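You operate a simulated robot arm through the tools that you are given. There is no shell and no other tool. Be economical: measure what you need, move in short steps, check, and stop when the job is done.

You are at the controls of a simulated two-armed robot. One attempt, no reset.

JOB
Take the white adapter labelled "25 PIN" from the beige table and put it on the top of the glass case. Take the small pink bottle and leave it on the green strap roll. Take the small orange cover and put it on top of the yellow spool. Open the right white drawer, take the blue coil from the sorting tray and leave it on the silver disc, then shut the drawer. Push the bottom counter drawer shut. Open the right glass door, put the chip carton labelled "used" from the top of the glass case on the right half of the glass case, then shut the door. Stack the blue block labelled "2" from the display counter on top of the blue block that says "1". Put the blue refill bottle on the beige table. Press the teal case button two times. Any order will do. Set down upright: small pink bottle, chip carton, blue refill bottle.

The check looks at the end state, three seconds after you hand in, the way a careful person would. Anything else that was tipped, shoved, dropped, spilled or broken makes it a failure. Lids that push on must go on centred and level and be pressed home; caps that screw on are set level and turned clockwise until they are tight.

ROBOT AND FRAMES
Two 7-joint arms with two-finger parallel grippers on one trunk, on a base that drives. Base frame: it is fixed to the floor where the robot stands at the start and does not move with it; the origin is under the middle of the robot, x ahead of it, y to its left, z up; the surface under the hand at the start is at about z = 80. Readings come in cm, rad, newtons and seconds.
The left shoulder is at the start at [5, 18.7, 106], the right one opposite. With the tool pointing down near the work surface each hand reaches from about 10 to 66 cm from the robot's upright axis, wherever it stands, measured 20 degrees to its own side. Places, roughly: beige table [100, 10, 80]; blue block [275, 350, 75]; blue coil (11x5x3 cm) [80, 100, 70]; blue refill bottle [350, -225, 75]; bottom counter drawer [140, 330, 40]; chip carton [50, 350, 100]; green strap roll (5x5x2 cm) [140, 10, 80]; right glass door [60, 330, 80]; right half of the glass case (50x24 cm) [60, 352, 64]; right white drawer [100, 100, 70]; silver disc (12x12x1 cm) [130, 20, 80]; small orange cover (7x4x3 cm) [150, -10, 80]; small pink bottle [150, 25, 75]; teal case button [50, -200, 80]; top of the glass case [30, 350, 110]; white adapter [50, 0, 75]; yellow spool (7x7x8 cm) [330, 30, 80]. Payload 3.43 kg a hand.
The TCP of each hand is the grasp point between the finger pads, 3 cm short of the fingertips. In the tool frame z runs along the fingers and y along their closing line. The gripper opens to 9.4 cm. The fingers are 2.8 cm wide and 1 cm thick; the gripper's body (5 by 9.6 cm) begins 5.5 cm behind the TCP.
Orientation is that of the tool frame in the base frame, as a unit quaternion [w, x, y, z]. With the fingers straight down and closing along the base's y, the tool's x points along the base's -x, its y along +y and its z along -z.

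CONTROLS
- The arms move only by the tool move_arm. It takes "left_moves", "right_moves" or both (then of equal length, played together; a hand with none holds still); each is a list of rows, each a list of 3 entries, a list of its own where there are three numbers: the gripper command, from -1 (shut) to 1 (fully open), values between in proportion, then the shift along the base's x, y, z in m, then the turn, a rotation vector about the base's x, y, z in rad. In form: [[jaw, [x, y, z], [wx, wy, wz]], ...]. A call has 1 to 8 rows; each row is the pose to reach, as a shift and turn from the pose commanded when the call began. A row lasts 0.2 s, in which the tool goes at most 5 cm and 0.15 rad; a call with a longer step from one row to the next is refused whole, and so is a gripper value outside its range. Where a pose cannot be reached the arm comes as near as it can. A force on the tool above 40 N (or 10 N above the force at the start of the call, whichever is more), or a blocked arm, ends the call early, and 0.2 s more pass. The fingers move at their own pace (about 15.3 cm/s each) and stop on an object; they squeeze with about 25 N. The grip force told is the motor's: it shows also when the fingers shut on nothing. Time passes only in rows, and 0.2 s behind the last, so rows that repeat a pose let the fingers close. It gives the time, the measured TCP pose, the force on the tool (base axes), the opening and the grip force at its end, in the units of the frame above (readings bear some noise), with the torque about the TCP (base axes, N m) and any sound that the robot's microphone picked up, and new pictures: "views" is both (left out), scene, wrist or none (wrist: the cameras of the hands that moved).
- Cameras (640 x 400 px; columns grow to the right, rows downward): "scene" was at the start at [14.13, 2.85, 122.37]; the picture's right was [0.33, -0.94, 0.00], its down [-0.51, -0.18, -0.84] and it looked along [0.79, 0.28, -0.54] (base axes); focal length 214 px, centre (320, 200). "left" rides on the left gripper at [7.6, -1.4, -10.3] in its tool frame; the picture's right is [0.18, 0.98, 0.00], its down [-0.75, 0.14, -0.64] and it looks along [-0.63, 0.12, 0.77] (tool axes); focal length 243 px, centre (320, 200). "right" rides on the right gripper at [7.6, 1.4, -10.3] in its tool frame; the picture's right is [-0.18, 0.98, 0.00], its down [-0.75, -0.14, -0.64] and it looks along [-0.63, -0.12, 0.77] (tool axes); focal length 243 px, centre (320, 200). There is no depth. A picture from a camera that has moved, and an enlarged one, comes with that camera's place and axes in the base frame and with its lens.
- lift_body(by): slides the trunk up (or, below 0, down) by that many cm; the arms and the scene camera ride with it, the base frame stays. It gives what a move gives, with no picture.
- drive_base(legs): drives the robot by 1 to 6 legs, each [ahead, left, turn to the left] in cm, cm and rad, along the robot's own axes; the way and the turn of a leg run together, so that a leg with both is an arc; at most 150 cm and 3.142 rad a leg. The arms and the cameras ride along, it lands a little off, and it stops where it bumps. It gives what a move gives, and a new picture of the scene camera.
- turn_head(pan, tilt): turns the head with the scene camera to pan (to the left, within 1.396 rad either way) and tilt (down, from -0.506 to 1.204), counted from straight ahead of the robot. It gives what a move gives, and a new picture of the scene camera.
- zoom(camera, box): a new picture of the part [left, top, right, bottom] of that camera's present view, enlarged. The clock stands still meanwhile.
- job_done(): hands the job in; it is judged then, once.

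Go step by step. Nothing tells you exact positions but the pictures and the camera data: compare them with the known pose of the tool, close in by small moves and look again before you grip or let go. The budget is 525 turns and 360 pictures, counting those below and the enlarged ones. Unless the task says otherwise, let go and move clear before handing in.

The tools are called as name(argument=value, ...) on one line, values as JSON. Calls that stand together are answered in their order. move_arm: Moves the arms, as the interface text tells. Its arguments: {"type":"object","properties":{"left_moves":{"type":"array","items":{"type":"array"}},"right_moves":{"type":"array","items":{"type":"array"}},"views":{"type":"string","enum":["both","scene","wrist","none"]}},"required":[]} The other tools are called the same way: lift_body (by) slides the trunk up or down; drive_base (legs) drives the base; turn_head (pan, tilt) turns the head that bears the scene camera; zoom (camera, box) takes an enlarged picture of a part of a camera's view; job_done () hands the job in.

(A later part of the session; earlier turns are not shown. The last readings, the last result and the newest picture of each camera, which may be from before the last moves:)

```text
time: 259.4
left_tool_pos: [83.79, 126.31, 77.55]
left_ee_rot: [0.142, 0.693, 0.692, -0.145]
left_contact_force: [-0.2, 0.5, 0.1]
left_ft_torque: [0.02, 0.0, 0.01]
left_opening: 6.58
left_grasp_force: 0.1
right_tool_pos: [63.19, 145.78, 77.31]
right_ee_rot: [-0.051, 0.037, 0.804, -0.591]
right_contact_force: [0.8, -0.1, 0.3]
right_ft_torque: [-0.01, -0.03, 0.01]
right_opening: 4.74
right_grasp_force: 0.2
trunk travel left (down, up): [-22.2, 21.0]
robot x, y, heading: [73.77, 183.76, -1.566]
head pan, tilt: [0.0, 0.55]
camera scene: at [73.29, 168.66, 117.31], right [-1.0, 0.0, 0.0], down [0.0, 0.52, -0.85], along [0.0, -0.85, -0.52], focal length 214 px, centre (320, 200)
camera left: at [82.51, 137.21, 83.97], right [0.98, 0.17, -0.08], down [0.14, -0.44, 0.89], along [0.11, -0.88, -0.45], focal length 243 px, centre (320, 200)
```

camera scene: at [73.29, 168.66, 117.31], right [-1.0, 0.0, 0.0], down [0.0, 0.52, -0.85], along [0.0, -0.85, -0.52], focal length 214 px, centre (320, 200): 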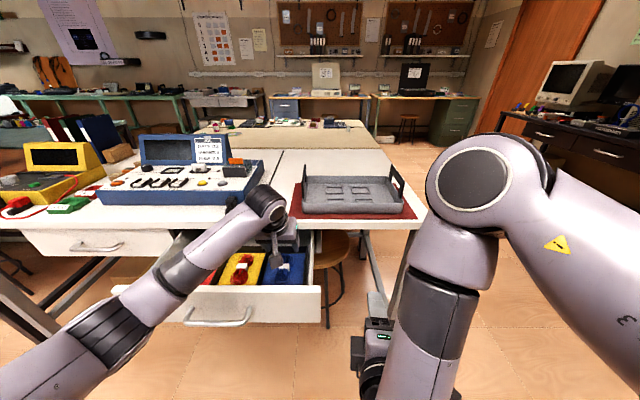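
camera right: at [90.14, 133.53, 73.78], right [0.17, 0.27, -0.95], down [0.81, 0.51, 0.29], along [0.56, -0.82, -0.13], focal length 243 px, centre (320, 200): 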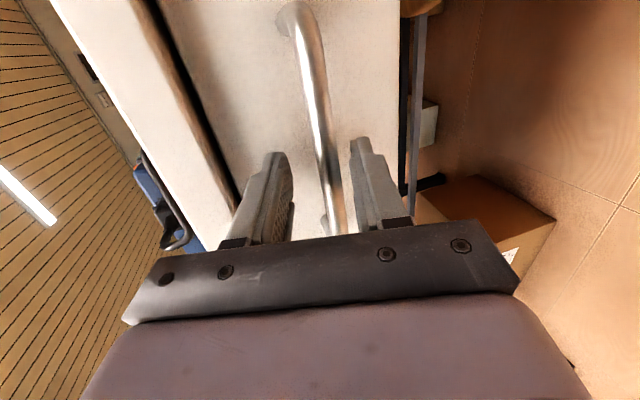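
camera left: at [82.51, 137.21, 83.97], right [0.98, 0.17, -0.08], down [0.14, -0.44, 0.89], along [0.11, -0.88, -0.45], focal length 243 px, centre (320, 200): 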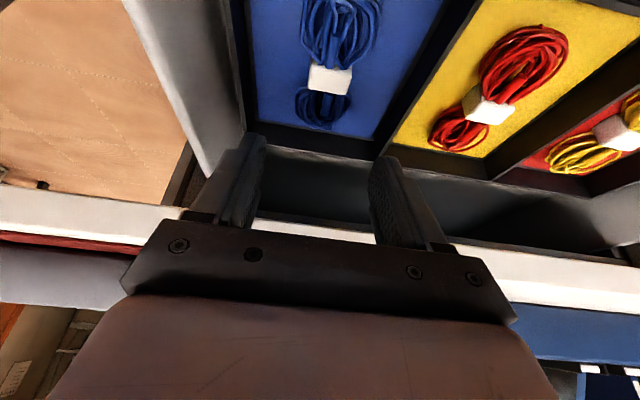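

Aligned with the tie. Descending to z≈70.5 and closing.

move_arm(left_moves=[[0.4, [0.001, 0.002, -0.03], [0, 0, 0]], [0.4, [0.001, 0.002, -0.05], [0, 0, 0]], [0.4, [0.001, 0.002, -0.065], [0, 0, 0]], [0.4, [0.001, 0.002, -0.07], [0, 0, 0]], [0.4, [0.001, 0.002, -0.07], [0, 0, 0]]], views="wrist")

```text
time: 260.5
left_tool_pos: [83.99, 126.27, 71.66]
left_ee_rot: [0.143, 0.693, 0.691, -0.152]
left_contact_force: [0.8, -1.3, 14.7]
left_ft_torque: [1.79, 0.13, -0.14]
left_opening: 6.57
left_grasp_force: 0.0
right_tool_pos: [63.16, 145.61, 77.39]
right_ee_rot: [-0.051, 0.037, 0.804, -0.592]
right_contact_force: [0.2, -0.4, -0.6]
right_ft_torque: [0.01, 0.01, 0.0]
right_opening: 4.69
right_grasp_force: 0.1
trunk travel left (down, up): [-22.2, 21.0]
robot x, y, heading: [73.28, 183.42, -1.568]
head pan, tilt: [0.0, 0.55]
stopped in row 5 (left hand): the force on the tool passed its limit at 43 N (the readings are from after the stop); the commanded pose is now the measured one
camera left: at [82.72, 137.29, 77.84], right [0.98, 0.16, -0.09], down [0.15, -0.43, 0.89], along [0.11, -0.89, -0.44], focal length 243 px, centre (320, 200)
```

left: 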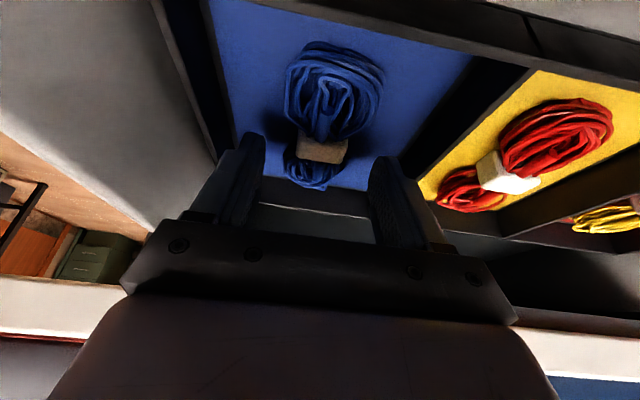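

The torque says the wrist camera touched the drawer's front panel. I'll rise a little, reduce the lean to about 0.2, and go down again.

move_arm(left_moves=[[0.4, [0, 0, 0.02], [0, 0, 0]], [0.4, [0, 0, 0.02], [0.12, 0, 0]], [0.4, [0, 0.003, 0.015], [0.22, 0, 0]], [0.4, [0, 0.003, 0.0], [0.22, 0, 0]], [0.4, [0, 0.003, -0.006], [0.22, 0, 0]], [0.4, [0, 0.003, -0.011], [0.22, 0, 0]]], views="wrist")

```text
time: 261.9
left_tool_pos: [83.92, 126.61, 70.54]
left_ee_rot: [0.067, 0.704, 0.703, -0.074]
left_contact_force: [0.9, -0.4, 9.3]
left_ft_torque: [0.08, -0.32, 0.11]
left_opening: 6.65
left_grasp_force: 0.2
right_tool_pos: [63.11, 145.82, 77.38]
right_ee_rot: [-0.052, 0.037, 0.804, -0.591]
right_contact_force: [0.7, -0.8, -0.3]
right_ft_torque: [0.04, 0.0, 0.0]
right_opening: 4.7
right_grasp_force: 0.0
trunk travel left (down, up): [-22.2, 21.0]
robot x, y, heading: [73.5, 183.52, -1.569]
head pan, tilt: [0.0, 0.55]
camera left: at [82.72, 135.97, 78.94], right [0.98, 0.18, -0.05], down [0.15, -0.61, 0.78], along [0.11, -0.77, -0.63], focal length 243 px, centre (320, 200)
```

left: 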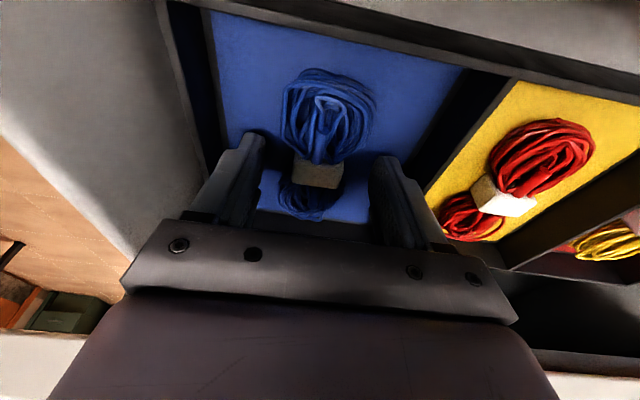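

Now the fingertips touch the compartment floor on both sides of the tie. Closing.

move_arm(left_moves=[[-1, [0, 0, 0.002], [0, 0, 0]], [-1, [0, 0, 0.002], [0, 0, 0]], [-1, [0, 0, 0.002], [0, 0, 0]], [-1, [0, 0, 0.012], [0, 0, 0]], [-1, [0, 0, 0.03], [0, 0, 0]], [-1, [0, 0, 0.06], [0, 0, 0]]], views="wrist")

```text
time: 263.3
left_tool_pos: [83.91, 126.64, 76.26]
left_ee_rot: [0.066, 0.704, 0.704, -0.072]
left_contact_force: [-0.2, 0.1, -0.6]
left_ft_torque: [0.0, -0.01, 0.01]
left_opening: 2.7
left_grasp_force: 24.1
right_tool_pos: [63.22, 145.67, 77.32]
right_ee_rot: [-0.051, 0.037, 0.804, -0.591]
right_contact_force: [0.0, -0.7, 0.1]
right_ft_torque: [0.01, 0.01, -0.02]
right_opening: 4.7
right_grasp_force: 0.0
trunk travel left (down, up): [-22.2, 21.0]
robot x, y, heading: [73.6, 183.49, -1.565]
head pan, tilt: [0.0, 0.55]
camera left: at [82.71, 136.06, 84.75], right [0.98, 0.18, -0.04], down [0.15, -0.61, 0.78], along [0.11, -0.77, -0.63], focal length 243 px, centre (320, 200)
```

left: 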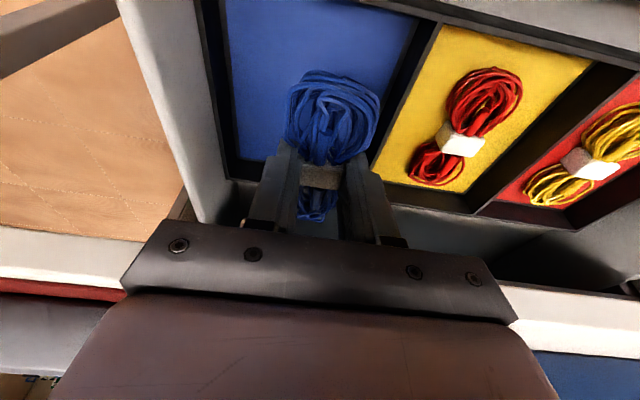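

Coil gripped (2.7 cm). I'll lift it clear of the drawer.

move_arm(left_moves=[[-1, [0, 0.0, 0.04], [0, 0, 0]], [-1, [0, 0.01, 0.08], [0, 0, 0]], [-1, [0, 0.03, 0.12], [0, 0, 0]], [-1, [0, 0.06, 0.16], [0, 0, 0]], [-1, [0.02, 0.09, 0.19], [0, 0, 0]], [-1, [0.05, 0.12, 0.21], [0, 0, 0]], [-1, [0.08, 0.15, 0.23], [0, 0, 0]]], right_moves=[[-1, [0, 0.02, 0], [0, 0, 0]], [-1, [0, 0.04, 0], [0, 0, 0]], [-1, [0, 0.05, 0], [0, 0, 0]], [-1, [0, 0.05, 0], [0, 0, 0]], [-1, [0, 0.05, 0], [0, 0, 0]], [-1, [0, 0.05, 0], [0, 0, 0]], [-1, [0, 0.05, 0], [0, 0, 0]]], views="none")

drive_base(legs=[[-16, 0, 0], [0, 34, 0]])

```text
time: 265.1
left_tool_pos: [91.88, 141.98, 99.26]
left_ee_rot: [0.065, 0.705, 0.703, -0.072]
left_contact_force: [-0.2, 0.0, -1.0]
left_ft_torque: [0.03, 0.02, -0.01]
left_opening: 2.68
left_grasp_force: 24.7
right_tool_pos: [61.67, 147.76, 78.93]
right_ee_rot: [-0.07, 0.074, 0.779, -0.619]
right_contact_force: [-0.1, 0.1, 0.0]
right_ft_torque: [-0.01, 0.0, 0.02]
right_opening: 0.02
right_grasp_force: 24.4
trunk travel left (down, up): [-22.2, 21.0]
robot x, y, heading: [73.54, 183.69, -1.571]
head pan, tilt: [0.0, 0.55]
stopped in row 7 (right hand): the arm was blocked; the commanded pose is now the measured one
```

```text
time: 269.7
left_tool_pos: [126.17, 158.53, 99.24]
left_ee_rot: [0.066, 0.704, 0.704, -0.072]
left_contact_force: [0.1, 0.6, -0.1]
left_ft_torque: [0.0, -0.01, 0.04]
left_opening: 2.68
left_grasp_force: 24.5
right_tool_pos: [95.82, 164.29, 78.77]
right_ee_rot: [-0.069, 0.074, 0.779, -0.619]
right_contact_force: [-0.2, -1.1, 0.2]
right_ft_torque: [0.02, 0.01, -0.02]
right_opening: 0.0
right_grasp_force: 25.2
trunk travel left (down, up): [-22.2, 21.0]
robot x, y, heading: [107.11, 200.21, -1.568]
head pan, tilt: [0.0, 0.55]
camera scene: at [107.3, 185.2, 117.3], right [-1.0, -0.01, 0.0], down [0.0, 0.52, -0.85], along [0.01, -0.85, -0.52], focal length 214 px, centre (320, 200)
```

scene: 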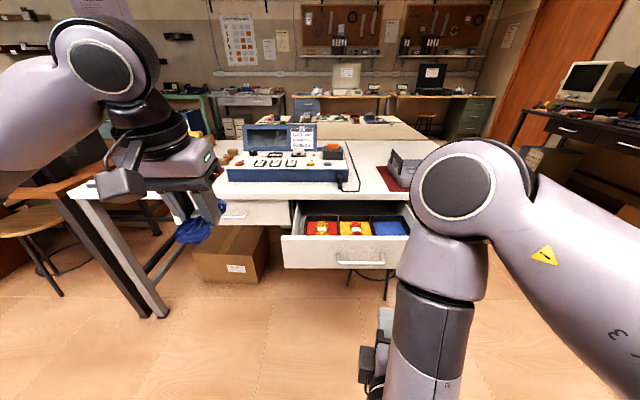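

The coil hangs in the left hand. Now I'll push the drawer shut with the closed right hand, above the handle.

lift_body(by=-2.5)

drive_base(legs=[[14, 0, 0]])

zoom(camera="right", box=[0, 0, 640, 400])

```text
time: 270.4
left_tool_pos: [126.1, 158.53, 96.86]
left_ee_rot: [0.066, 0.704, 0.704, -0.072]
left_contact_force: [0.2, -0.8, -1.4]
left_ft_torque: [0.0, 0.03, -0.03]
left_opening: 2.73
left_grasp_force: 25.0
right_tool_pos: [95.85, 164.34, 76.37]
right_ee_rot: [-0.07, 0.074, 0.779, -0.619]
right_contact_force: [0.1, -0.8, -0.5]
right_ft_torque: [0.04, -0.01, -0.02]
right_opening: 0.0
right_grasp_force: 25.4
trunk travel left (down, up): [-19.7, 23.5]
robot x, y, heading: [107.24, 199.8, -1.566]
head pan, tilt: [0.0, 0.55]
```

```text
time: 271.7
left_tool_pos: [126.21, 144.53, 96.85]
left_ee_rot: [0.066, 0.704, 0.704, -0.072]
left_contact_force: [-1.2, 0.4, -0.9]
left_ft_torque: [-0.02, -0.01, 0.0]
left_opening: 2.71
left_grasp_force: 24.8
right_tool_pos: [95.83, 150.35, 76.22]
right_ee_rot: [-0.068, 0.074, 0.778, -0.62]
right_contact_force: [-0.9, 0.4, 0.2]
right_ft_torque: [-0.02, -0.01, -0.02]
right_opening: 0.01
right_grasp_force: 25.2
trunk travel left (down, up): [-19.7, 23.5]
robot x, y, heading: [107.35, 186.05, -1.562]
head pan, tilt: [0.0, 0.55]
camera scene: at [107.39, 171.23, 114.8], right [-1.0, -0.01, 0.0], down [0.0, 0.52, -0.85], along [0.01, -0.85, -0.52], focal length 214 px, centre (320, 200)
```

scene: 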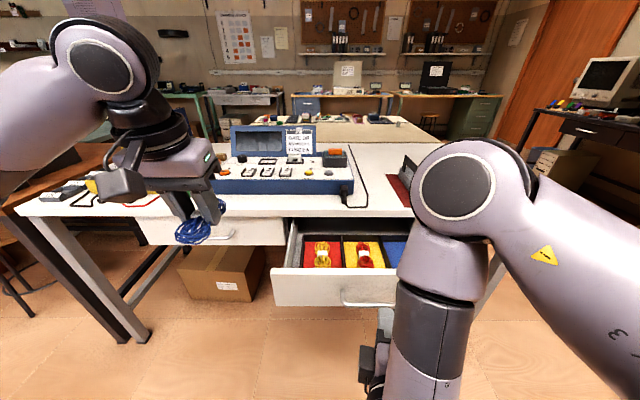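

```text
1.00 times, centred on (320, 200) of right (not enlarged: the box is as wide or as high as the picture)
camera zoom: at [90.46, 162.04, 77.47], right [0.21, 0.18, -0.96], down [0.86, 0.43, 0.27], along [0.46, -0.88, -0.07], focal length 243 px, centre (320, 200)
```

zoom: 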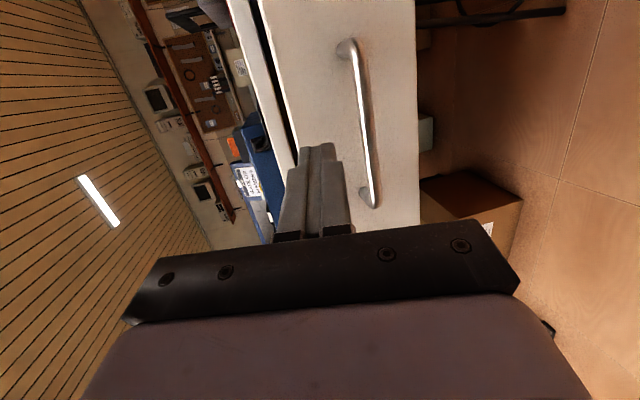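

The fingertips face the panel between its top edge and the handle. I'll lower by 0.8 cm and push.

move_arm(right_moves=[[-1, [0, -0.02, -0.008], [0, 0, 0]], [-1, [0, -0.05, -0.008], [0, 0, 0]], [-1, [0, -0.08, -0.008], [0, 0, 0]], [-1, [0, -0.11, -0.008], [0, 0, 0]], [-1, [0, -0.14, -0.008], [0, 0, 0]], [-1, [0, -0.17, -0.008], [0, 0, 0]], [-1, [0, -0.2, -0.008], [0, 0, 0]], [-1, [0, -0.23, -0.008], [0, 0, 0]]], views="scene")

```text
time: 273.5
left_tool_pos: [126.2, 144.71, 96.8]
left_ee_rot: [0.066, 0.703, 0.704, -0.072]
left_contact_force: [0.9, -0.2, -0.8]
left_ft_torque: [0.0, 0.01, -0.01]
left_opening: 2.67
left_grasp_force: 25.4
right_tool_pos: [95.82, 127.43, 75.58]
right_ee_rot: [-0.068, 0.074, 0.778, -0.62]
right_contact_force: [0.0, -0.2, 1.2]
right_ft_torque: [-0.01, -0.03, 0.0]
right_opening: 0.0
right_grasp_force: 25.4
trunk travel left (down, up): [-19.7, 23.5]
robot x, y, heading: [107.51, 186.18, -1.563]
head pan, tilt: [0.0, 0.55]
camera scene: at [107.38, 171.23, 114.8], right [-1.0, -0.01, 0.0], down [0.0, 0.52, -0.85], along [0.01, -0.85, -0.52], focal length 214 px, centre (320, 200)
```

scene: 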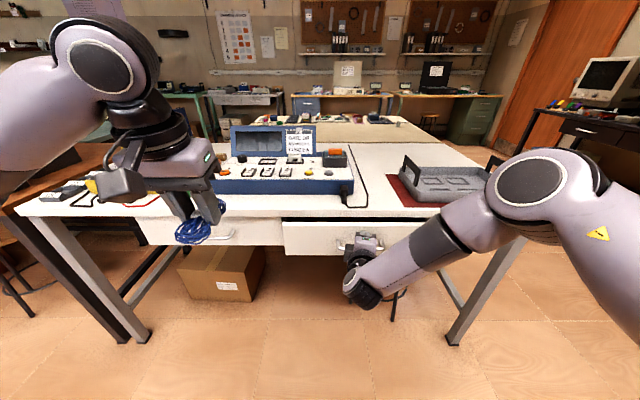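

Nearly shut; I'll push the remaining few centimetres until it stops.

move_arm(right_moves=[[-1, [0, -0.015, 0], [0, 0, 0]], [-1, [0, -0.03, 0], [0, 0, 0]], [-1, [0, -0.04, 0], [0, 0, 0]], [-1, [0, -0.05, 0], [0, 0, 0]], [-1, [0, -0.06, 0], [0, 0, 0]], [-1, [0, -0.07, 0], [0, 0, 0]]], views="scene")

zoom(camera="scene", box=[120, 180, 440, 300])

```text
time: 274.8
left_tool_pos: [126.12, 144.92, 97.03]
left_ee_rot: [0.068, 0.703, 0.704, -0.073]
left_contact_force: [0.5, 0.0, -1.0]
left_ft_torque: [0.0, 0.0, -0.02]
left_opening: 2.7
left_grasp_force: 24.9
right_tool_pos: [96.13, 121.83, 75.56]
right_ee_rot: [-0.07, 0.075, 0.779, -0.619]
right_contact_force: [-3.6, 25.0, 12.3]
right_ft_torque: [-0.44, -0.06, 0.06]
right_opening: 0.0
right_grasp_force: 24.8
trunk travel left (down, up): [-19.7, 23.5]
robot x, y, heading: [107.0, 186.27, -1.563]
head pan, tilt: [0.0, 0.55]
stopped in row 6 (right hand): the force on the tool passed its limit at 53 N (the readings are from after the stop); the commanded pose is now the measured one
camera scene: at [107.35, 171.64, 114.88], right [-1.0, 0.0, 0.0], down [0.0, 0.52, -0.85], along [0.0, -0.85, -0.52], focal length 214 px, centre (320, 200)
```

scene: 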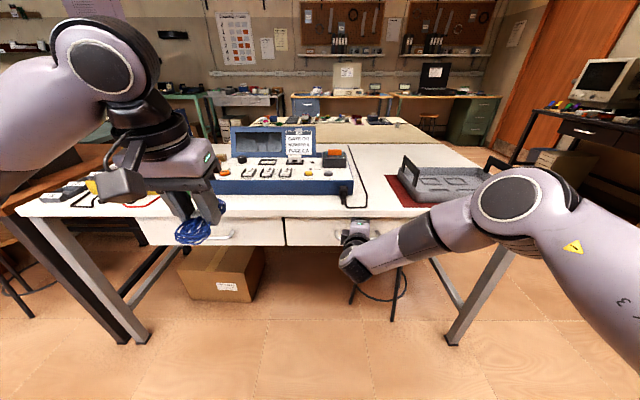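

```text
2.00 times, centred on (280, 240) of scene
camera zoom: at [107.35, 171.64, 114.88], right [-1.0, 0.0, 0.0], down [0.0, 0.52, -0.85], along [0.0, -0.85, -0.52], focal length 429 px, centre (400, 120)
```

zoom: 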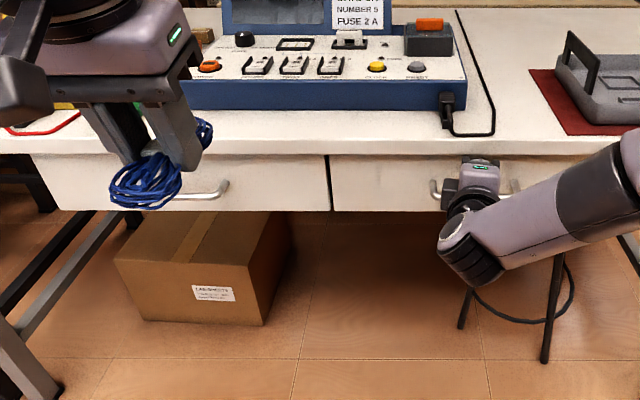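

The drawer is shut. Next I carry the coil to the disc: I'll go around by the near end of the tables and the right side to the far end of the beige table, facing −x all along. First back off and turn.

drive_base(legs=[[-25, 0, 0]])

lift_body(by=16)

drive_base(legs=[[0, 0, -1.57], [132, 0, 0]])

turn_head(pan=1.3, tilt=0.4)

```text
time: 276.6
left_tool_pos: [126.1, 169.37, 96.82]
left_ee_rot: [0.066, 0.703, 0.704, -0.072]
left_contact_force: [0.3, 0.1, 0.0]
left_ft_torque: [-0.04, -0.03, -0.01]
left_opening: 2.71
left_grasp_force: 24.8
right_tool_pos: [96.01, 146.37, 75.25]
right_ee_rot: [-0.069, 0.073, 0.781, -0.616]
right_contact_force: [-0.4, -0.4, 0.5]
right_ft_torque: [-0.01, -0.01, -0.03]
right_opening: 0.0
right_grasp_force: 24.8
trunk travel left (down, up): [-19.7, 23.5]
robot x, y, heading: [107.14, 210.97, -1.56]
head pan, tilt: [0.0, 0.55]
camera scene: at [107.24, 196.02, 114.81], right [-1.0, -0.01, 0.0], down [0.0, 0.52, -0.85], along [0.01, -0.85, -0.52], focal length 214 px, centre (320, 200)
```

scene: 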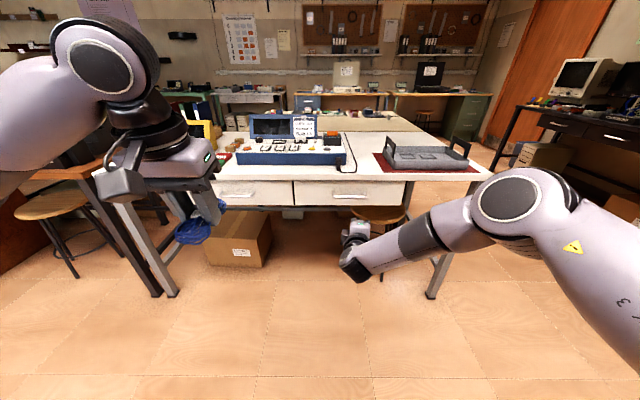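

```text
time: 278.5
left_tool_pos: [126.06, 169.45, 112.83]
left_ee_rot: [0.067, 0.703, 0.705, -0.072]
left_contact_force: [-0.1, -0.1, -0.4]
left_ft_torque: [-0.01, -0.03, 0.01]
left_opening: 2.7
left_grasp_force: 24.8
right_tool_pos: [96.06, 146.22, 91.32]
right_ee_rot: [-0.069, 0.073, 0.781, -0.617]
right_contact_force: [-0.2, 0.3, 0.0]
right_ft_torque: [-0.02, -0.02, -0.01]
right_opening: 0.01
right_grasp_force: 25.0
trunk travel left (down, up): [-35.7, 7.5]
robot x, y, heading: [107.53, 210.73, -1.562]
head pan, tilt: [0.0, 0.55]
```

```text
time: 289.1
left_tool_pos: [-69.35, 187.29, 112.79]
left_ee_rot: [-0.002, 0.995, 0.018, -0.097]
left_contact_force: [-0.5, 0.0, -0.7]
left_ft_torque: [-0.02, 0.05, 0.02]
left_opening: 2.7
left_grasp_force: 24.8
right_tool_pos: [-93.55, 216.7, 91.17]
right_ee_rot: [-0.479, 0.595, 0.511, -0.396]
right_contact_force: [0.2, -0.2, 0.5]
right_ft_torque: [-0.02, 0.01, 0.03]
right_opening: 0.0
right_grasp_force: 24.9
trunk travel left (down, up): [-35.7, 7.5]
robot x, y, heading: [-28.28, 207.7, -3.106]
head pan, tilt: [0.0, 0.55]
camera scene: at [-43.39, 206.89, 130.8], right [-0.04, 1.0, 0.0], down [0.52, 0.02, -0.85], along [-0.85, -0.04, -0.52], focal length 214 px, centre (320, 200)
```

scene: 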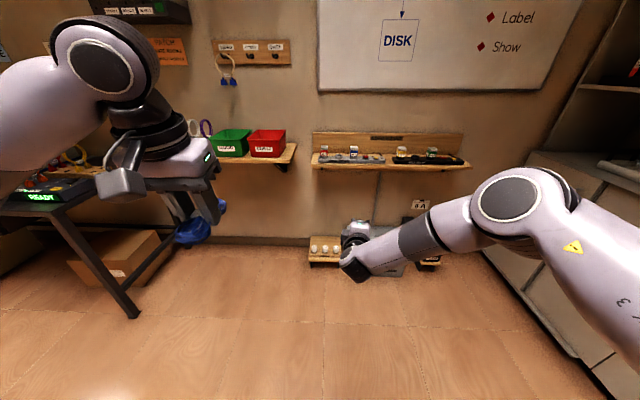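

```text
time: 290.6
left_tool_pos: [-69.34, 187.4, 112.71]
left_ee_rot: [-0.002, 0.995, 0.019, -0.098]
left_contact_force: [-0.4, 0.1, 0.1]
left_ft_torque: [0.0, -0.02, -0.02]
left_opening: 2.67
left_grasp_force: 24.9
right_tool_pos: [-93.43, 216.68, 91.11]
right_ee_rot: [-0.478, 0.595, 0.511, -0.396]
right_contact_force: [0.8, 0.9, -0.4]
right_ft_torque: [0.0, 0.01, -0.03]
right_opening: 0.0
right_grasp_force: 25.3
trunk travel left (down, up): [-35.7, 7.5]
robot x, y, heading: [-28.2, 207.86, -3.103]
head pan, tilt: [1.3, 0.4]
camera scene: at [-36.5, 198.25, 132.18], right [-0.97, 0.23, 0.0], down [0.09, 0.38, -0.92], along [-0.21, -0.9, -0.39], focal length 214 px, centre (320, 200)
```

scene: 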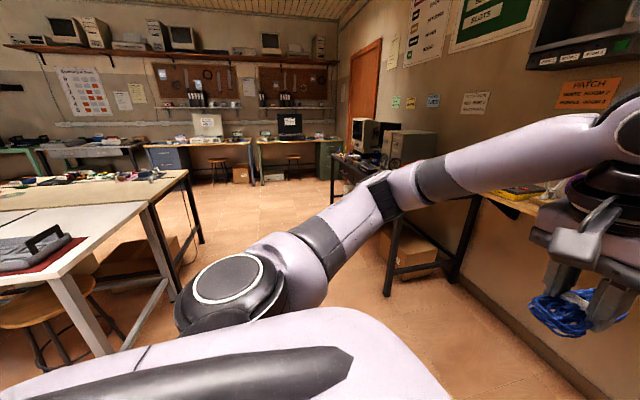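

The lane along x≈−20 is free (the desk front is at x≈−112). I'll back up a little and strafe left down past the tables.

drive_base(legs=[[-8, 0, -0.036], [0, 145, 0], [0, 140, 0]])

turn_head(pan=1.39, tilt=0.35)

```text
time: 316.4
left_tool_pos: [-58.52, -98.81, 112.86]
left_ee_rot: [-0.005, 0.995, -0.003, -0.097]
left_contact_force: [-0.3, -0.6, -1.0]
left_ft_torque: [0.02, 0.02, 0.01]
left_opening: 2.7
left_grasp_force: 24.6
right_tool_pos: [-81.57, -68.65, 91.09]
right_ee_rot: [-0.486, 0.606, 0.498, -0.385]
right_contact_force: [-0.2, -0.2, 0.3]
right_ft_torque: [0.0, 0.0, 0.01]
right_opening: 0.0
right_grasp_force: 25.1
trunk travel left (down, up): [-35.7, 7.5]
robot x, y, heading: [-16.96, -80.45, 3.14]
head pan, tilt: [1.3, 0.4]
camera scene: at [-25.38, -89.49, 132.18], right [-0.96, 0.27, 0.0], down [0.1, 0.37, -0.92], along [-0.25, -0.89, -0.39], focal length 214 px, centre (320, 200)
```

scene: 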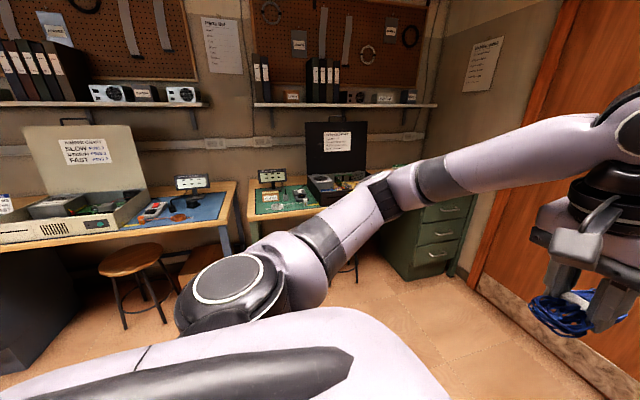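

```text
time: 317.1
left_tool_pos: [-58.64, -99.01, 112.8]
left_ee_rot: [-0.005, 0.995, -0.003, -0.098]
left_contact_force: [-0.7, 0.5, 0.0]
left_ft_torque: [0.03, 0.02, -0.01]
left_opening: 2.7
left_grasp_force: 25.1
right_tool_pos: [-81.41, -68.65, 91.29]
right_ee_rot: [-0.486, 0.606, 0.498, -0.386]
right_contact_force: [-0.6, 0.3, 0.5]
right_ft_torque: [0.02, -0.02, 0.02]
right_opening: 0.0
right_grasp_force: 25.3
trunk travel left (down, up): [-35.7, 7.5]
robot x, y, heading: [-16.64, -80.36, 3.138]
head pan, tilt: [1.389, 0.351]
camera scene: at [-24.58, -89.72, 132.63], right [-0.98, 0.18, 0.0], down [0.06, 0.34, -0.94], along [-0.17, -0.92, -0.34], focal length 214 px, centre (320, 200)
```

scene: 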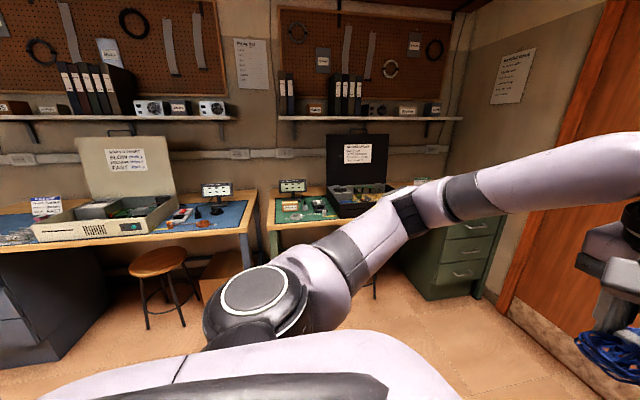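

Free space. I'll drive backwards along the beige table's right side to about x=200 and look towards the gap.

drive_base(legs=[[-140, 0, 0], [-77, 0, 0]])

turn_head(pan=-1.2, tilt=0.5)

```text
time: 327.8
left_tool_pos: [156.76, -100.11, 112.84]
left_ee_rot: [-0.004, 0.995, -0.001, -0.098]
left_contact_force: [0.1, 0.3, -0.2]
left_ft_torque: [0.01, 0.01, -0.01]
left_opening: 2.71
left_grasp_force: 24.7
right_tool_pos: [133.75, -69.97, 91.13]
right_ee_rot: [-0.485, 0.606, 0.499, -0.386]
right_contact_force: [0.0, -0.4, -0.1]
right_ft_torque: [-0.04, 0.01, 0.0]
right_opening: 0.01
right_grasp_force: 24.8
trunk travel left (down, up): [-35.7, 7.5]
robot x, y, heading: [198.11, -81.73, -3.138]
head pan, tilt: [1.389, 0.351]
camera scene: at [190.76, -90.79, 132.63], right [-0.98, 0.18, 0.0], down [0.06, 0.34, -0.94], along [-0.17, -0.92, -0.34], focal length 214 px, centre (320, 200)
```

scene: 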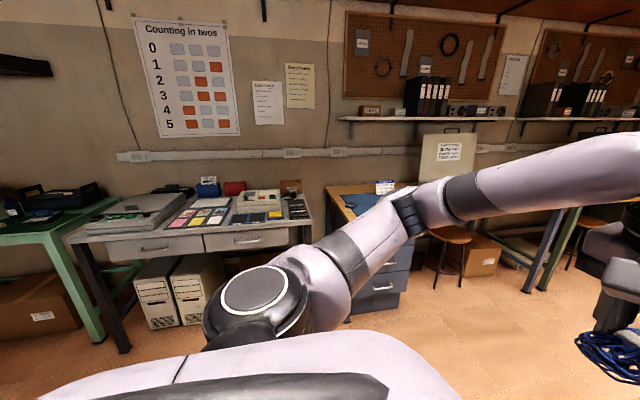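

```text
time: 330.1
left_tool_pos: [156.65, -100.04, 112.76]
left_ee_rot: [-0.004, 0.995, -0.001, -0.098]
left_contact_force: [-0.1, -0.4, -0.5]
left_ft_torque: [0.01, 0.01, 0.06]
left_opening: 2.69
left_grasp_force: 24.7
right_tool_pos: [133.81, -69.93, 91.2]
right_ee_rot: [-0.486, 0.605, 0.499, -0.387]
right_contact_force: [0.0, -1.1, -0.5]
right_ft_torque: [-0.01, 0.01, -0.02]
right_opening: 0.01
right_grasp_force: 25.3
trunk travel left (down, up): [-35.7, 7.5]
robot x, y, heading: [198.31, -81.13, -3.137]
head pan, tilt: [-1.201, 0.499]
camera scene: at [189.07, -73.15, 131.26], right [0.93, 0.36, 0.0], down [0.17, -0.45, -0.88], along [-0.32, 0.82, -0.48], focal length 214 px, centre (320, 200)
```

scene: 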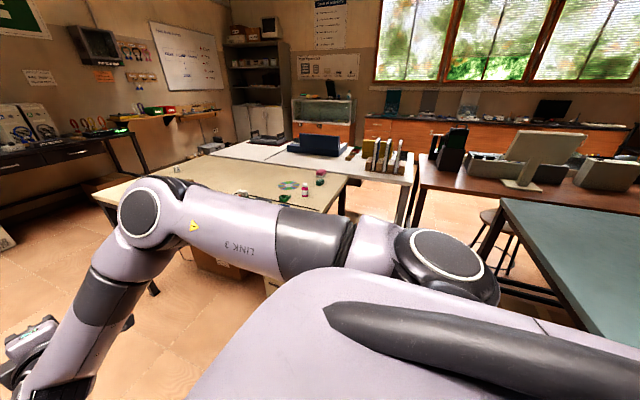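

The gap between the tables is free. I'll raise the trunk and strafe right into it, ending at about y=22.

lift_body(by=7)

drive_base(legs=[[-4, -100, 0]])

turn_head(pan=0.1, tilt=0.65)

```text
time: 331.2
left_tool_pos: [156.63, -100.24, 119.78]
left_ee_rot: [-0.004, 0.995, -0.001, -0.098]
left_contact_force: [0.3, 0.5, -1.3]
left_ft_torque: [-0.03, -0.02, 0.0]
left_opening: 2.71
left_grasp_force: 25.0
right_tool_pos: [133.65, -69.99, 98.2]
right_ee_rot: [-0.486, 0.606, 0.498, -0.385]
right_contact_force: [0.8, 0.0, -0.1]
right_ft_torque: [0.01, 0.0, -0.01]
right_opening: 0.0
right_grasp_force: 24.6
trunk travel left (down, up): [-42.7, 0.5]
robot x, y, heading: [198.35, -81.05, -3.134]
head pan, tilt: [-1.201, 0.499]
```

```text
time: 340.4
left_tool_pos: [160.72, 1.39, 119.89]
left_ee_rot: [-0.005, 0.995, -0.004, -0.097]
left_contact_force: [0.0, -0.8, -0.2]
left_ft_torque: [-0.02, 0.02, 0.0]
left_opening: 2.72
left_grasp_force: 25.0
right_tool_pos: [137.91, 31.63, 98.17]
right_ee_rot: [-0.486, 0.606, 0.498, -0.385]
right_contact_force: [0.0, 0.0, -0.7]
right_ft_torque: [0.03, 0.0, 0.0]
right_opening: 0.01
right_grasp_force: 25.0
trunk travel left (down, up): [-42.7, 0.5]
robot x, y, heading: [202.27, 19.65, 3.137]
head pan, tilt: [-1.201, 0.499]
camera scene: at [193.17, 28.18, 138.26], right [0.93, 0.36, 0.0], down [0.17, -0.45, -0.88], along [-0.31, 0.82, -0.48], focal length 214 px, centre (320, 200)
```

scene: 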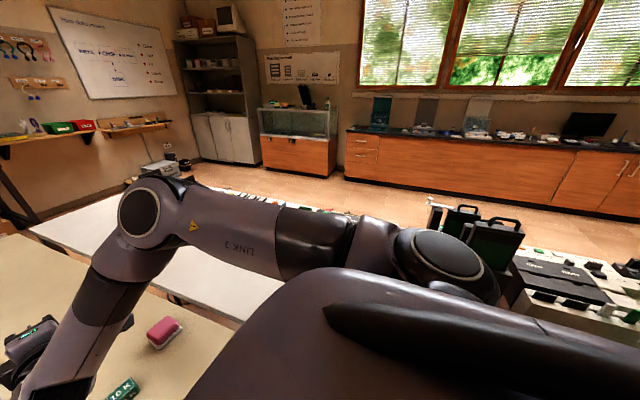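

```text
time: 341.8
left_tool_pos: [160.66, 1.42, 119.74]
left_ee_rot: [-0.005, 0.995, -0.004, -0.098]
left_contact_force: [0.7, 0.1, -1.1]
left_ft_torque: [0.0, -0.01, 0.02]
left_opening: 2.7
left_grasp_force: 24.7
right_tool_pos: [137.85, 31.67, 98.19]
right_ee_rot: [-0.487, 0.606, 0.497, -0.385]
right_contact_force: [0.9, -0.3, 0.5]
right_ft_torque: [0.01, -0.01, 0.0]
right_opening: 0.0
right_grasp_force: 25.0
trunk travel left (down, up): [-42.7, 0.5]
robot x, y, heading: [202.09, 19.45, 3.141]
head pan, tilt: [0.099, 0.649]
camera scene: at [187.79, 18.85, 136.93], right [-0.1, 1.0, 0.0], down [0.6, 0.06, -0.8], along [-0.79, -0.08, -0.6], focal length 214 px, centre (320, 200)
```

scene: 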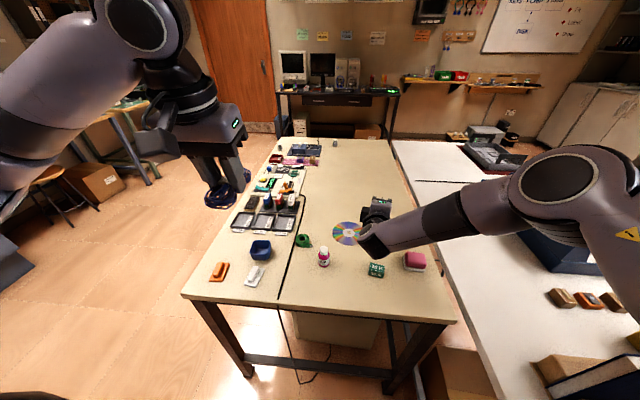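

Now I see the far end: orange cover, pink bottle, green roll, disc. Let me zoom for measurements.

zoom(camera="scene", box=[190, 200, 440, 330])

```text
2.56 times, centred on (315, 265) of scene
camera zoom: at [187.79, 18.85, 136.93], right [-0.1, 1.0, 0.0], down [0.6, 0.06, -0.8], along [-0.79, -0.08, -0.6], focal length 549 px, centre (333, 34)
```

zoom: 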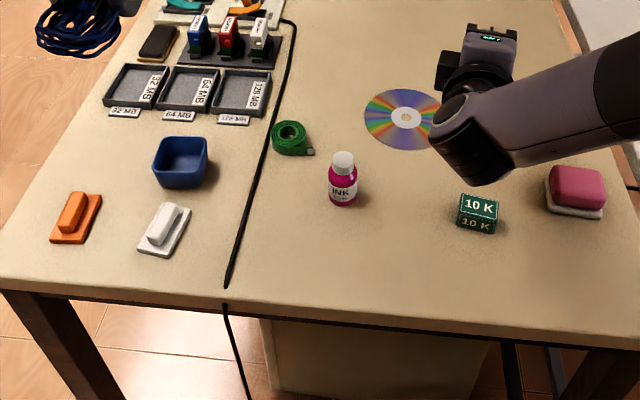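

Measured: disc [132.3, 23.5], roll [138.5, 8], bottle [146.5, 16], orange cover [153, −15]. First I'll pull the right hand out of the way and untwist it.

move_arm(right_moves=[[-1, [0.02, 0.01, 0.02], [0, -0.14, 0]], [-1, [0.04, 0.02, 0.04], [0, -0.28, 0]], [-1, [0.06, 0.03, 0.06], [0, -0.42, 0]], [-1, [0.08, 0.04, 0.08], [0, -0.56, 0]], [-1, [0.1, 0.05, 0.1], [0, -0.7, 0]], [-1, [0.11, 0.05, 0.1], [0, -0.75, 0]]], views="none")

move_arm(right_moves=[[-1, [0, 0, 0], [-0.073, 0, -0.12]], [-1, [0, 0, 0], [-0.146, 0, -0.24]], [-1, [0, 0, 0], [-0.219, 0, -0.36]], [-1, [0, 0, 0], [-0.292, 0, -0.48]], [-1, [0, 0, 0], [-0.365, 0, -0.6]], [-1, [0, 0, 0], [-0.438, 0, -0.72]], [-1, [0, 0, 0], [-0.511, 0, -0.84]], [-1, [0, 0, 0], [-0.584, 0, -0.96]]], views="none")

move_arm(right_moves=[[-1, [0, 0, 0], [-0.073, 0, -0.12]], [-1, [0, 0, 0], [-0.146, 0, -0.24]], [-1, [0, 0, 0], [-0.219, 0, -0.36]], [-1, [0, 0, 0], [-0.219, 0, -0.36]]], views="scene")

```text
time: 343.2
left_tool_pos: [160.51, 1.35, 119.84]
left_ee_rot: [-0.005, 0.995, -0.003, -0.097]
left_contact_force: [0.7, -0.3, 0.4]
left_ft_torque: [-0.01, -0.02, -0.02]
left_opening: 2.67
left_grasp_force: 25.3
right_tool_pos: [146.37, 36.11, 106.85]
right_ee_rot: [-0.316, 0.694, 0.62, -0.186]
right_contact_force: [-0.6, -0.1, 0.7]
right_ft_torque: [0.02, 0.01, -0.01]
right_opening: 0.0
right_grasp_force: 24.7
right hand out of reach, approached as far as the arm can: row 5, 6
trunk travel left (down, up): [-42.7, 0.5]
robot x, y, heading: [202.21, 19.79, 3.135]
head pan, tilt: [0.099, 0.649]
```

```text
time: 345.0
left_tool_pos: [160.79, 1.35, 119.66]
left_ee_rot: [-0.005, 0.995, -0.004, -0.098]
left_contact_force: [-0.2, -0.8, -0.5]
left_ft_torque: [0.0, 0.04, -0.01]
left_opening: 2.68
left_grasp_force: 25.0
right_tool_pos: [146.45, 36.02, 106.89]
right_ee_rot: [-0.16, 0.957, 0.155, -0.185]
right_contact_force: [-0.3, 0.5, -0.5]
right_ft_torque: [-0.02, -0.01, -0.01]
right_opening: 0.0
right_grasp_force: 24.9
trunk travel left (down, up): [-42.7, 0.5]
robot x, y, heading: [202.24, 19.9, 3.138]
head pan, tilt: [0.099, 0.649]
```

```text
time: 346.0
left_tool_pos: [160.73, 1.38, 119.84]
left_ee_rot: [-0.005, 0.995, -0.004, -0.097]
left_contact_force: [0.4, 0.0, -0.8]
left_ft_torque: [0.01, -0.05, 0.0]
left_opening: 2.71
left_grasp_force: 25.0
right_tool_pos: [146.51, 35.96, 106.88]
right_ee_rot: [-0.085, 0.981, -0.038, -0.17]
right_contact_force: [1.0, 0.4, 0.8]
right_ft_torque: [0.0, 0.01, 0.01]
right_opening: 0.0
right_grasp_force: 24.6
trunk travel left (down, up): [-42.7, 0.5]
robot x, y, heading: [202.66, 19.81, 3.137]
head pan, tilt: [0.099, 0.649]
camera scene: at [187.8, 18.84, 136.93], right [-0.1, 1.0, 0.0], down [0.6, 0.06, -0.8], along [-0.79, -0.08, -0.6], focal length 214 px, centre (320, 200)
```

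scene: 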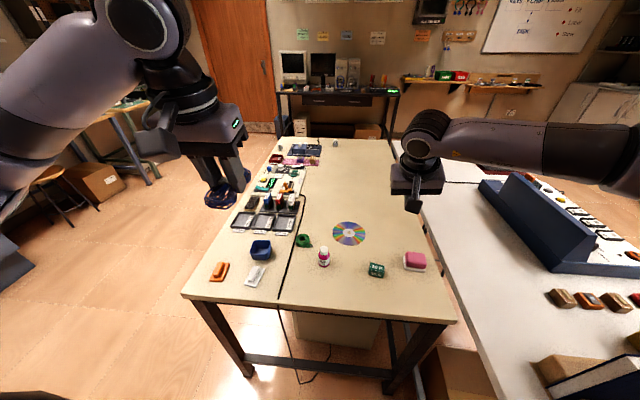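

The right hand is upright again. I'll move it aside, shift the base slightly, and take the coil over the disc.

move_arm(right_moves=[[-1, [0, 0.04, 0.01], [0, 0, 0]], [-1, [0, 0.08, 0.01], [0, 0, 0]], [-1, [0, 0.12, 0.01], [0, 0, 0]]], views="none")

drive_base(legs=[[4, -6, 0]])

move_arm(left_moves=[[-1, [-0.04, 0.02, -0.01], [0, 0, 0]], [-1, [-0.08, 0.05, -0.02], [0, 0, 0]], [-1, [-0.12, 0.075, -0.03], [0, 0, 0]], [-1, [-0.16, 0.1, -0.04], [0, 0, 0]], [-1, [-0.2, 0.125, -0.05], [0, 0, 0]], [-1, [-0.23, 0.15, -0.08], [0, 0, 0]], [-1, [-0.238, 0.16, -0.12], [0, 0, 0]], [-1, [-0.238, 0.16, -0.16], [0, 0, 0]]], views="both")

```text
time: 346.8
left_tool_pos: [160.68, 1.38, 119.73]
left_ee_rot: [-0.004, 0.995, -0.004, -0.098]
left_contact_force: [-0.6, 0.7, -1.0]
left_ft_torque: [-0.01, -0.01, -0.01]
left_opening: 2.7
left_grasp_force: 25.4
right_tool_pos: [146.81, 48.03, 108.12]
right_ee_rot: [-0.086, 0.981, -0.038, -0.17]
right_contact_force: [0.3, -0.2, 0.9]
right_ft_torque: [-0.03, 0.03, -0.02]
right_opening: 0.0
right_grasp_force: 25.3
trunk travel left (down, up): [-42.7, 0.5]
robot x, y, heading: [202.52, 19.51, 3.144]
head pan, tilt: [0.099, 0.649]
```

```text
time: 347.9
left_tool_pos: [158.36, 4.67, 119.81]
left_ee_rot: [-0.004, 0.995, -0.007, -0.097]
left_contact_force: [-0.6, -0.9, -0.5]
left_ft_torque: [0.01, 0.01, 0.01]
left_opening: 2.7
left_grasp_force: 24.5
right_tool_pos: [144.52, 51.37, 108.03]
right_ee_rot: [-0.087, 0.981, -0.041, -0.169]
right_contact_force: [0.3, 0.2, -0.9]
right_ft_torque: [0.02, -0.01, 0.0]
right_opening: 0.01
right_grasp_force: 25.1
trunk travel left (down, up): [-42.7, 0.5]
robot x, y, heading: [200.07, 23.04, 3.135]
head pan, tilt: [0.099, 0.649]
stopped in leg 1: the robot was blocked; the commanded pose is now the measured one
camera scene: at [185.51, 22.06, 136.93], right [-0.09, 1.0, 0.0], down [0.6, 0.06, -0.8], along [-0.79, -0.07, -0.6], focal length 214 px, centre (320, 200)
```

scene: 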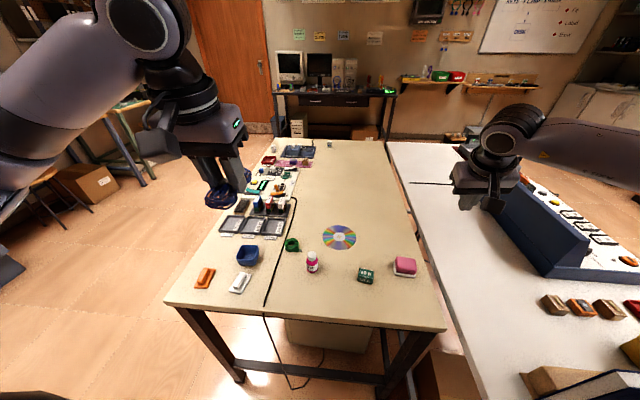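

```text
refused: row 2 steps farther than a row can; nothing moved
```

The base bumped and stopped at (200, 23); nothing on the table shifted. That's close enough; I'll carry the coil over with shorter steps.

move_arm(left_moves=[[-1, [-0.034, 0.025, -0.01], [0, 0, 0]], [-1, [-0.068, 0.05, -0.02], [0, 0, 0]], [-1, [-0.102, 0.075, -0.03], [0, 0, 0]], [-1, [-0.136, 0.1, -0.04], [0, 0, 0]], [-1, [-0.17, 0.125, -0.06], [0, 0, 0]], [-1, [-0.204, 0.15, -0.08], [0, 0, 0]], [-1, [-0.235, 0.175, -0.1], [0, 0, 0]], [-1, [-0.257, 0.193, -0.13], [0, 0, 0]]], views="both")

```text
time: 349.8
left_tool_pos: [137.52, 21.04, 106.93]
left_ee_rot: [-0.002, 0.995, 0.003, -0.097]
left_contact_force: [0.1, 0.2, -0.7]
left_ft_torque: [-0.04, 0.03, 0.08]
left_opening: 2.69
left_grasp_force: 25.0
left hand out of reach, approached as far as the arm can: row 7, 8
right_tool_pos: [144.66, 51.82, 108.06]
right_ee_rot: [-0.085, 0.981, -0.04, -0.17]
right_contact_force: [0.2, 0.5, 0.4]
right_ft_torque: [-0.02, 0.04, 0.04]
right_opening: 0.0
right_grasp_force: 25.4
trunk travel left (down, up): [-42.7, 0.5]
robot x, y, heading: [200.27, 23.16, 3.134]
head pan, tilt: [0.099, 0.649]
camera scene: at [185.63, 22.35, 136.95], right [-0.09, 1.0, 0.0], down [0.6, 0.05, -0.8], along [-0.79, -0.07, -0.6], focal length 214 px, centre (320, 200)
camera left: at [147.05, 22.41, 115.48], right [0.19, -0.98, -0.04], down [-0.62, -0.15, 0.77], along [-0.77, -0.12, -0.63], focal length 243 px, centre (320, 200)
```

scene: 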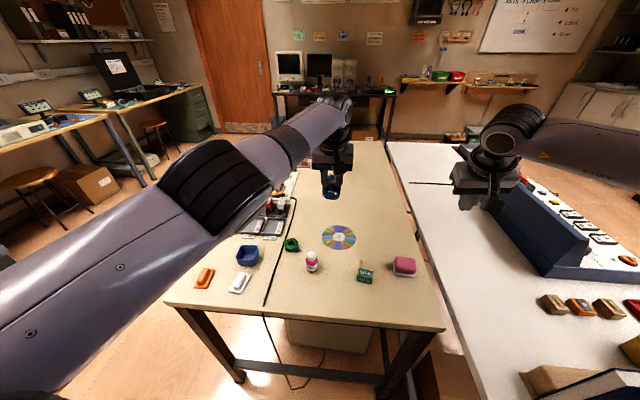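
left: 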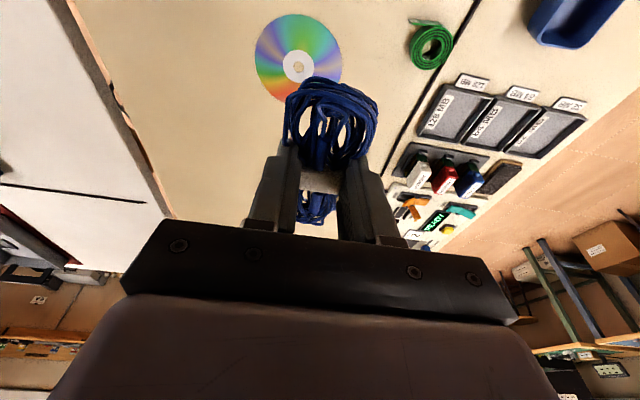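

The arm is at full stretch this high; lowering the trunk will give reach. Down 12, then move over the disc.

lift_body(by=-13)

move_arm(left_moves=[[-1, [-0.025, 0.015, 0.0], [0, 0, 0]], [-1, [-0.05, 0.03, 0.0], [0, 0, 0]], [-1, [-0.05, 0.03, 0.0], [0, 0, 0]]], views="wrist")

```text
time: 351.3
left_tool_pos: [137.41, 20.96, 94.32]
left_ee_rot: [-0.005, 0.995, 0.002, -0.098]
left_contact_force: [0.2, 0.5, 0.1]
left_ft_torque: [0.0, 0.02, -0.02]
left_opening: 2.72
left_grasp_force: 25.0
right_tool_pos: [144.56, 51.64, 94.96]
right_ee_rot: [-0.086, 0.981, -0.04, -0.169]
right_contact_force: [0.5, -0.6, 0.6]
right_ft_torque: [0.04, 0.02, 0.02]
right_opening: 0.01
right_grasp_force: 24.5
trunk travel left (down, up): [-29.7, 13.5]
robot x, y, heading: [200.25, 23.09, 3.134]
head pan, tilt: [0.099, 0.649]
```

```text
time: 352.1
left_tool_pos: [137.48, 20.98, 94.25]
left_ee_rot: [-0.005, 0.995, 0.004, -0.098]
left_contact_force: [0.7, -0.5, -0.5]
left_ft_torque: [0.01, 0.01, 0.01]
left_opening: 2.68
left_grasp_force: 25.1
left hand out of reach, approached as far as the arm can: row 1, 2, 3
right_tool_pos: [144.58, 51.49, 94.96]
right_ee_rot: [-0.086, 0.981, -0.041, -0.17]
right_contact_force: [-0.1, -0.6, -0.4]
right_ft_torque: [-0.01, 0.01, -0.01]
right_opening: 0.0
right_grasp_force: 24.3
trunk travel left (down, up): [-29.7, 13.5]
robot x, y, heading: [199.88, 23.08, 3.132]
head pan, tilt: [0.099, 0.649]
camera left: at [146.91, 22.32, 102.8], right [0.19, -0.98, -0.05], down [-0.61, -0.15, 0.78], along [-0.77, -0.12, -0.63], focal length 243 px, centre (320, 200)
```

left: 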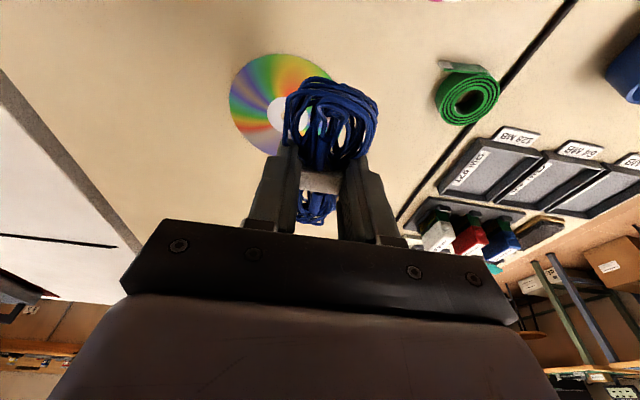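

The arm is at its limit; turning the base 0.35 rad to the right brings the left shoulder nearer the disc. I'll raise the trunk, turn, then try again.

lift_body(by=13)

drive_base(legs=[[0, 0, -0.35]])

```text
time: 353.7
left_tool_pos: [137.52, 20.99, 107.03]
left_ee_rot: [-0.004, 0.995, 0.003, -0.096]
left_contact_force: [0.0, 0.7, -0.5]
left_ft_torque: [-0.02, -0.01, 0.03]
left_opening: 2.7
left_grasp_force: 25.0
right_tool_pos: [144.53, 51.54, 108.05]
right_ee_rot: [-0.087, 0.981, -0.041, -0.169]
right_contact_force: [0.4, -0.8, 0.0]
right_ft_torque: [0.0, 0.04, 0.0]
right_opening: 0.0
right_grasp_force: 25.4
trunk travel left (down, up): [-42.7, 0.5]
robot x, y, heading: [200.06, 22.98, 3.136]
head pan, tilt: [0.099, 0.649]
```

```text
time: 355.2
left_tool_pos: [140.69, 42.67, 107.23]
left_ee_rot: [-0.02, 0.981, -0.17, -0.096]
left_contact_force: [0.2, 0.1, -0.9]
left_ft_torque: [-0.04, -0.01, 0.01]
left_opening: 2.72
left_grasp_force: 24.8
right_tool_pos: [157.82, 68.98, 107.99]
right_ee_rot: [-0.114, 0.959, -0.212, -0.151]
right_contact_force: [-0.3, -0.9, -0.1]
right_ft_torque: [-0.01, -0.01, 0.0]
right_opening: 0.0
right_grasp_force: 24.9
trunk travel left (down, up): [-42.7, 0.5]
robot x, y, heading: [199.87, 23.2, 2.779]
head pan, tilt: [0.099, 0.649]
camera scene: at [186.12, 27.23, 136.93], right [0.26, 0.97, 0.0], down [0.58, -0.15, -0.8], along [-0.77, 0.2, -0.6], focal length 214 px, centre (320, 200)
```

scene: 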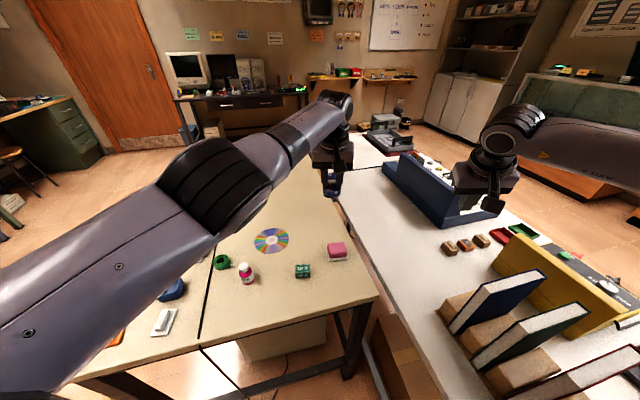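

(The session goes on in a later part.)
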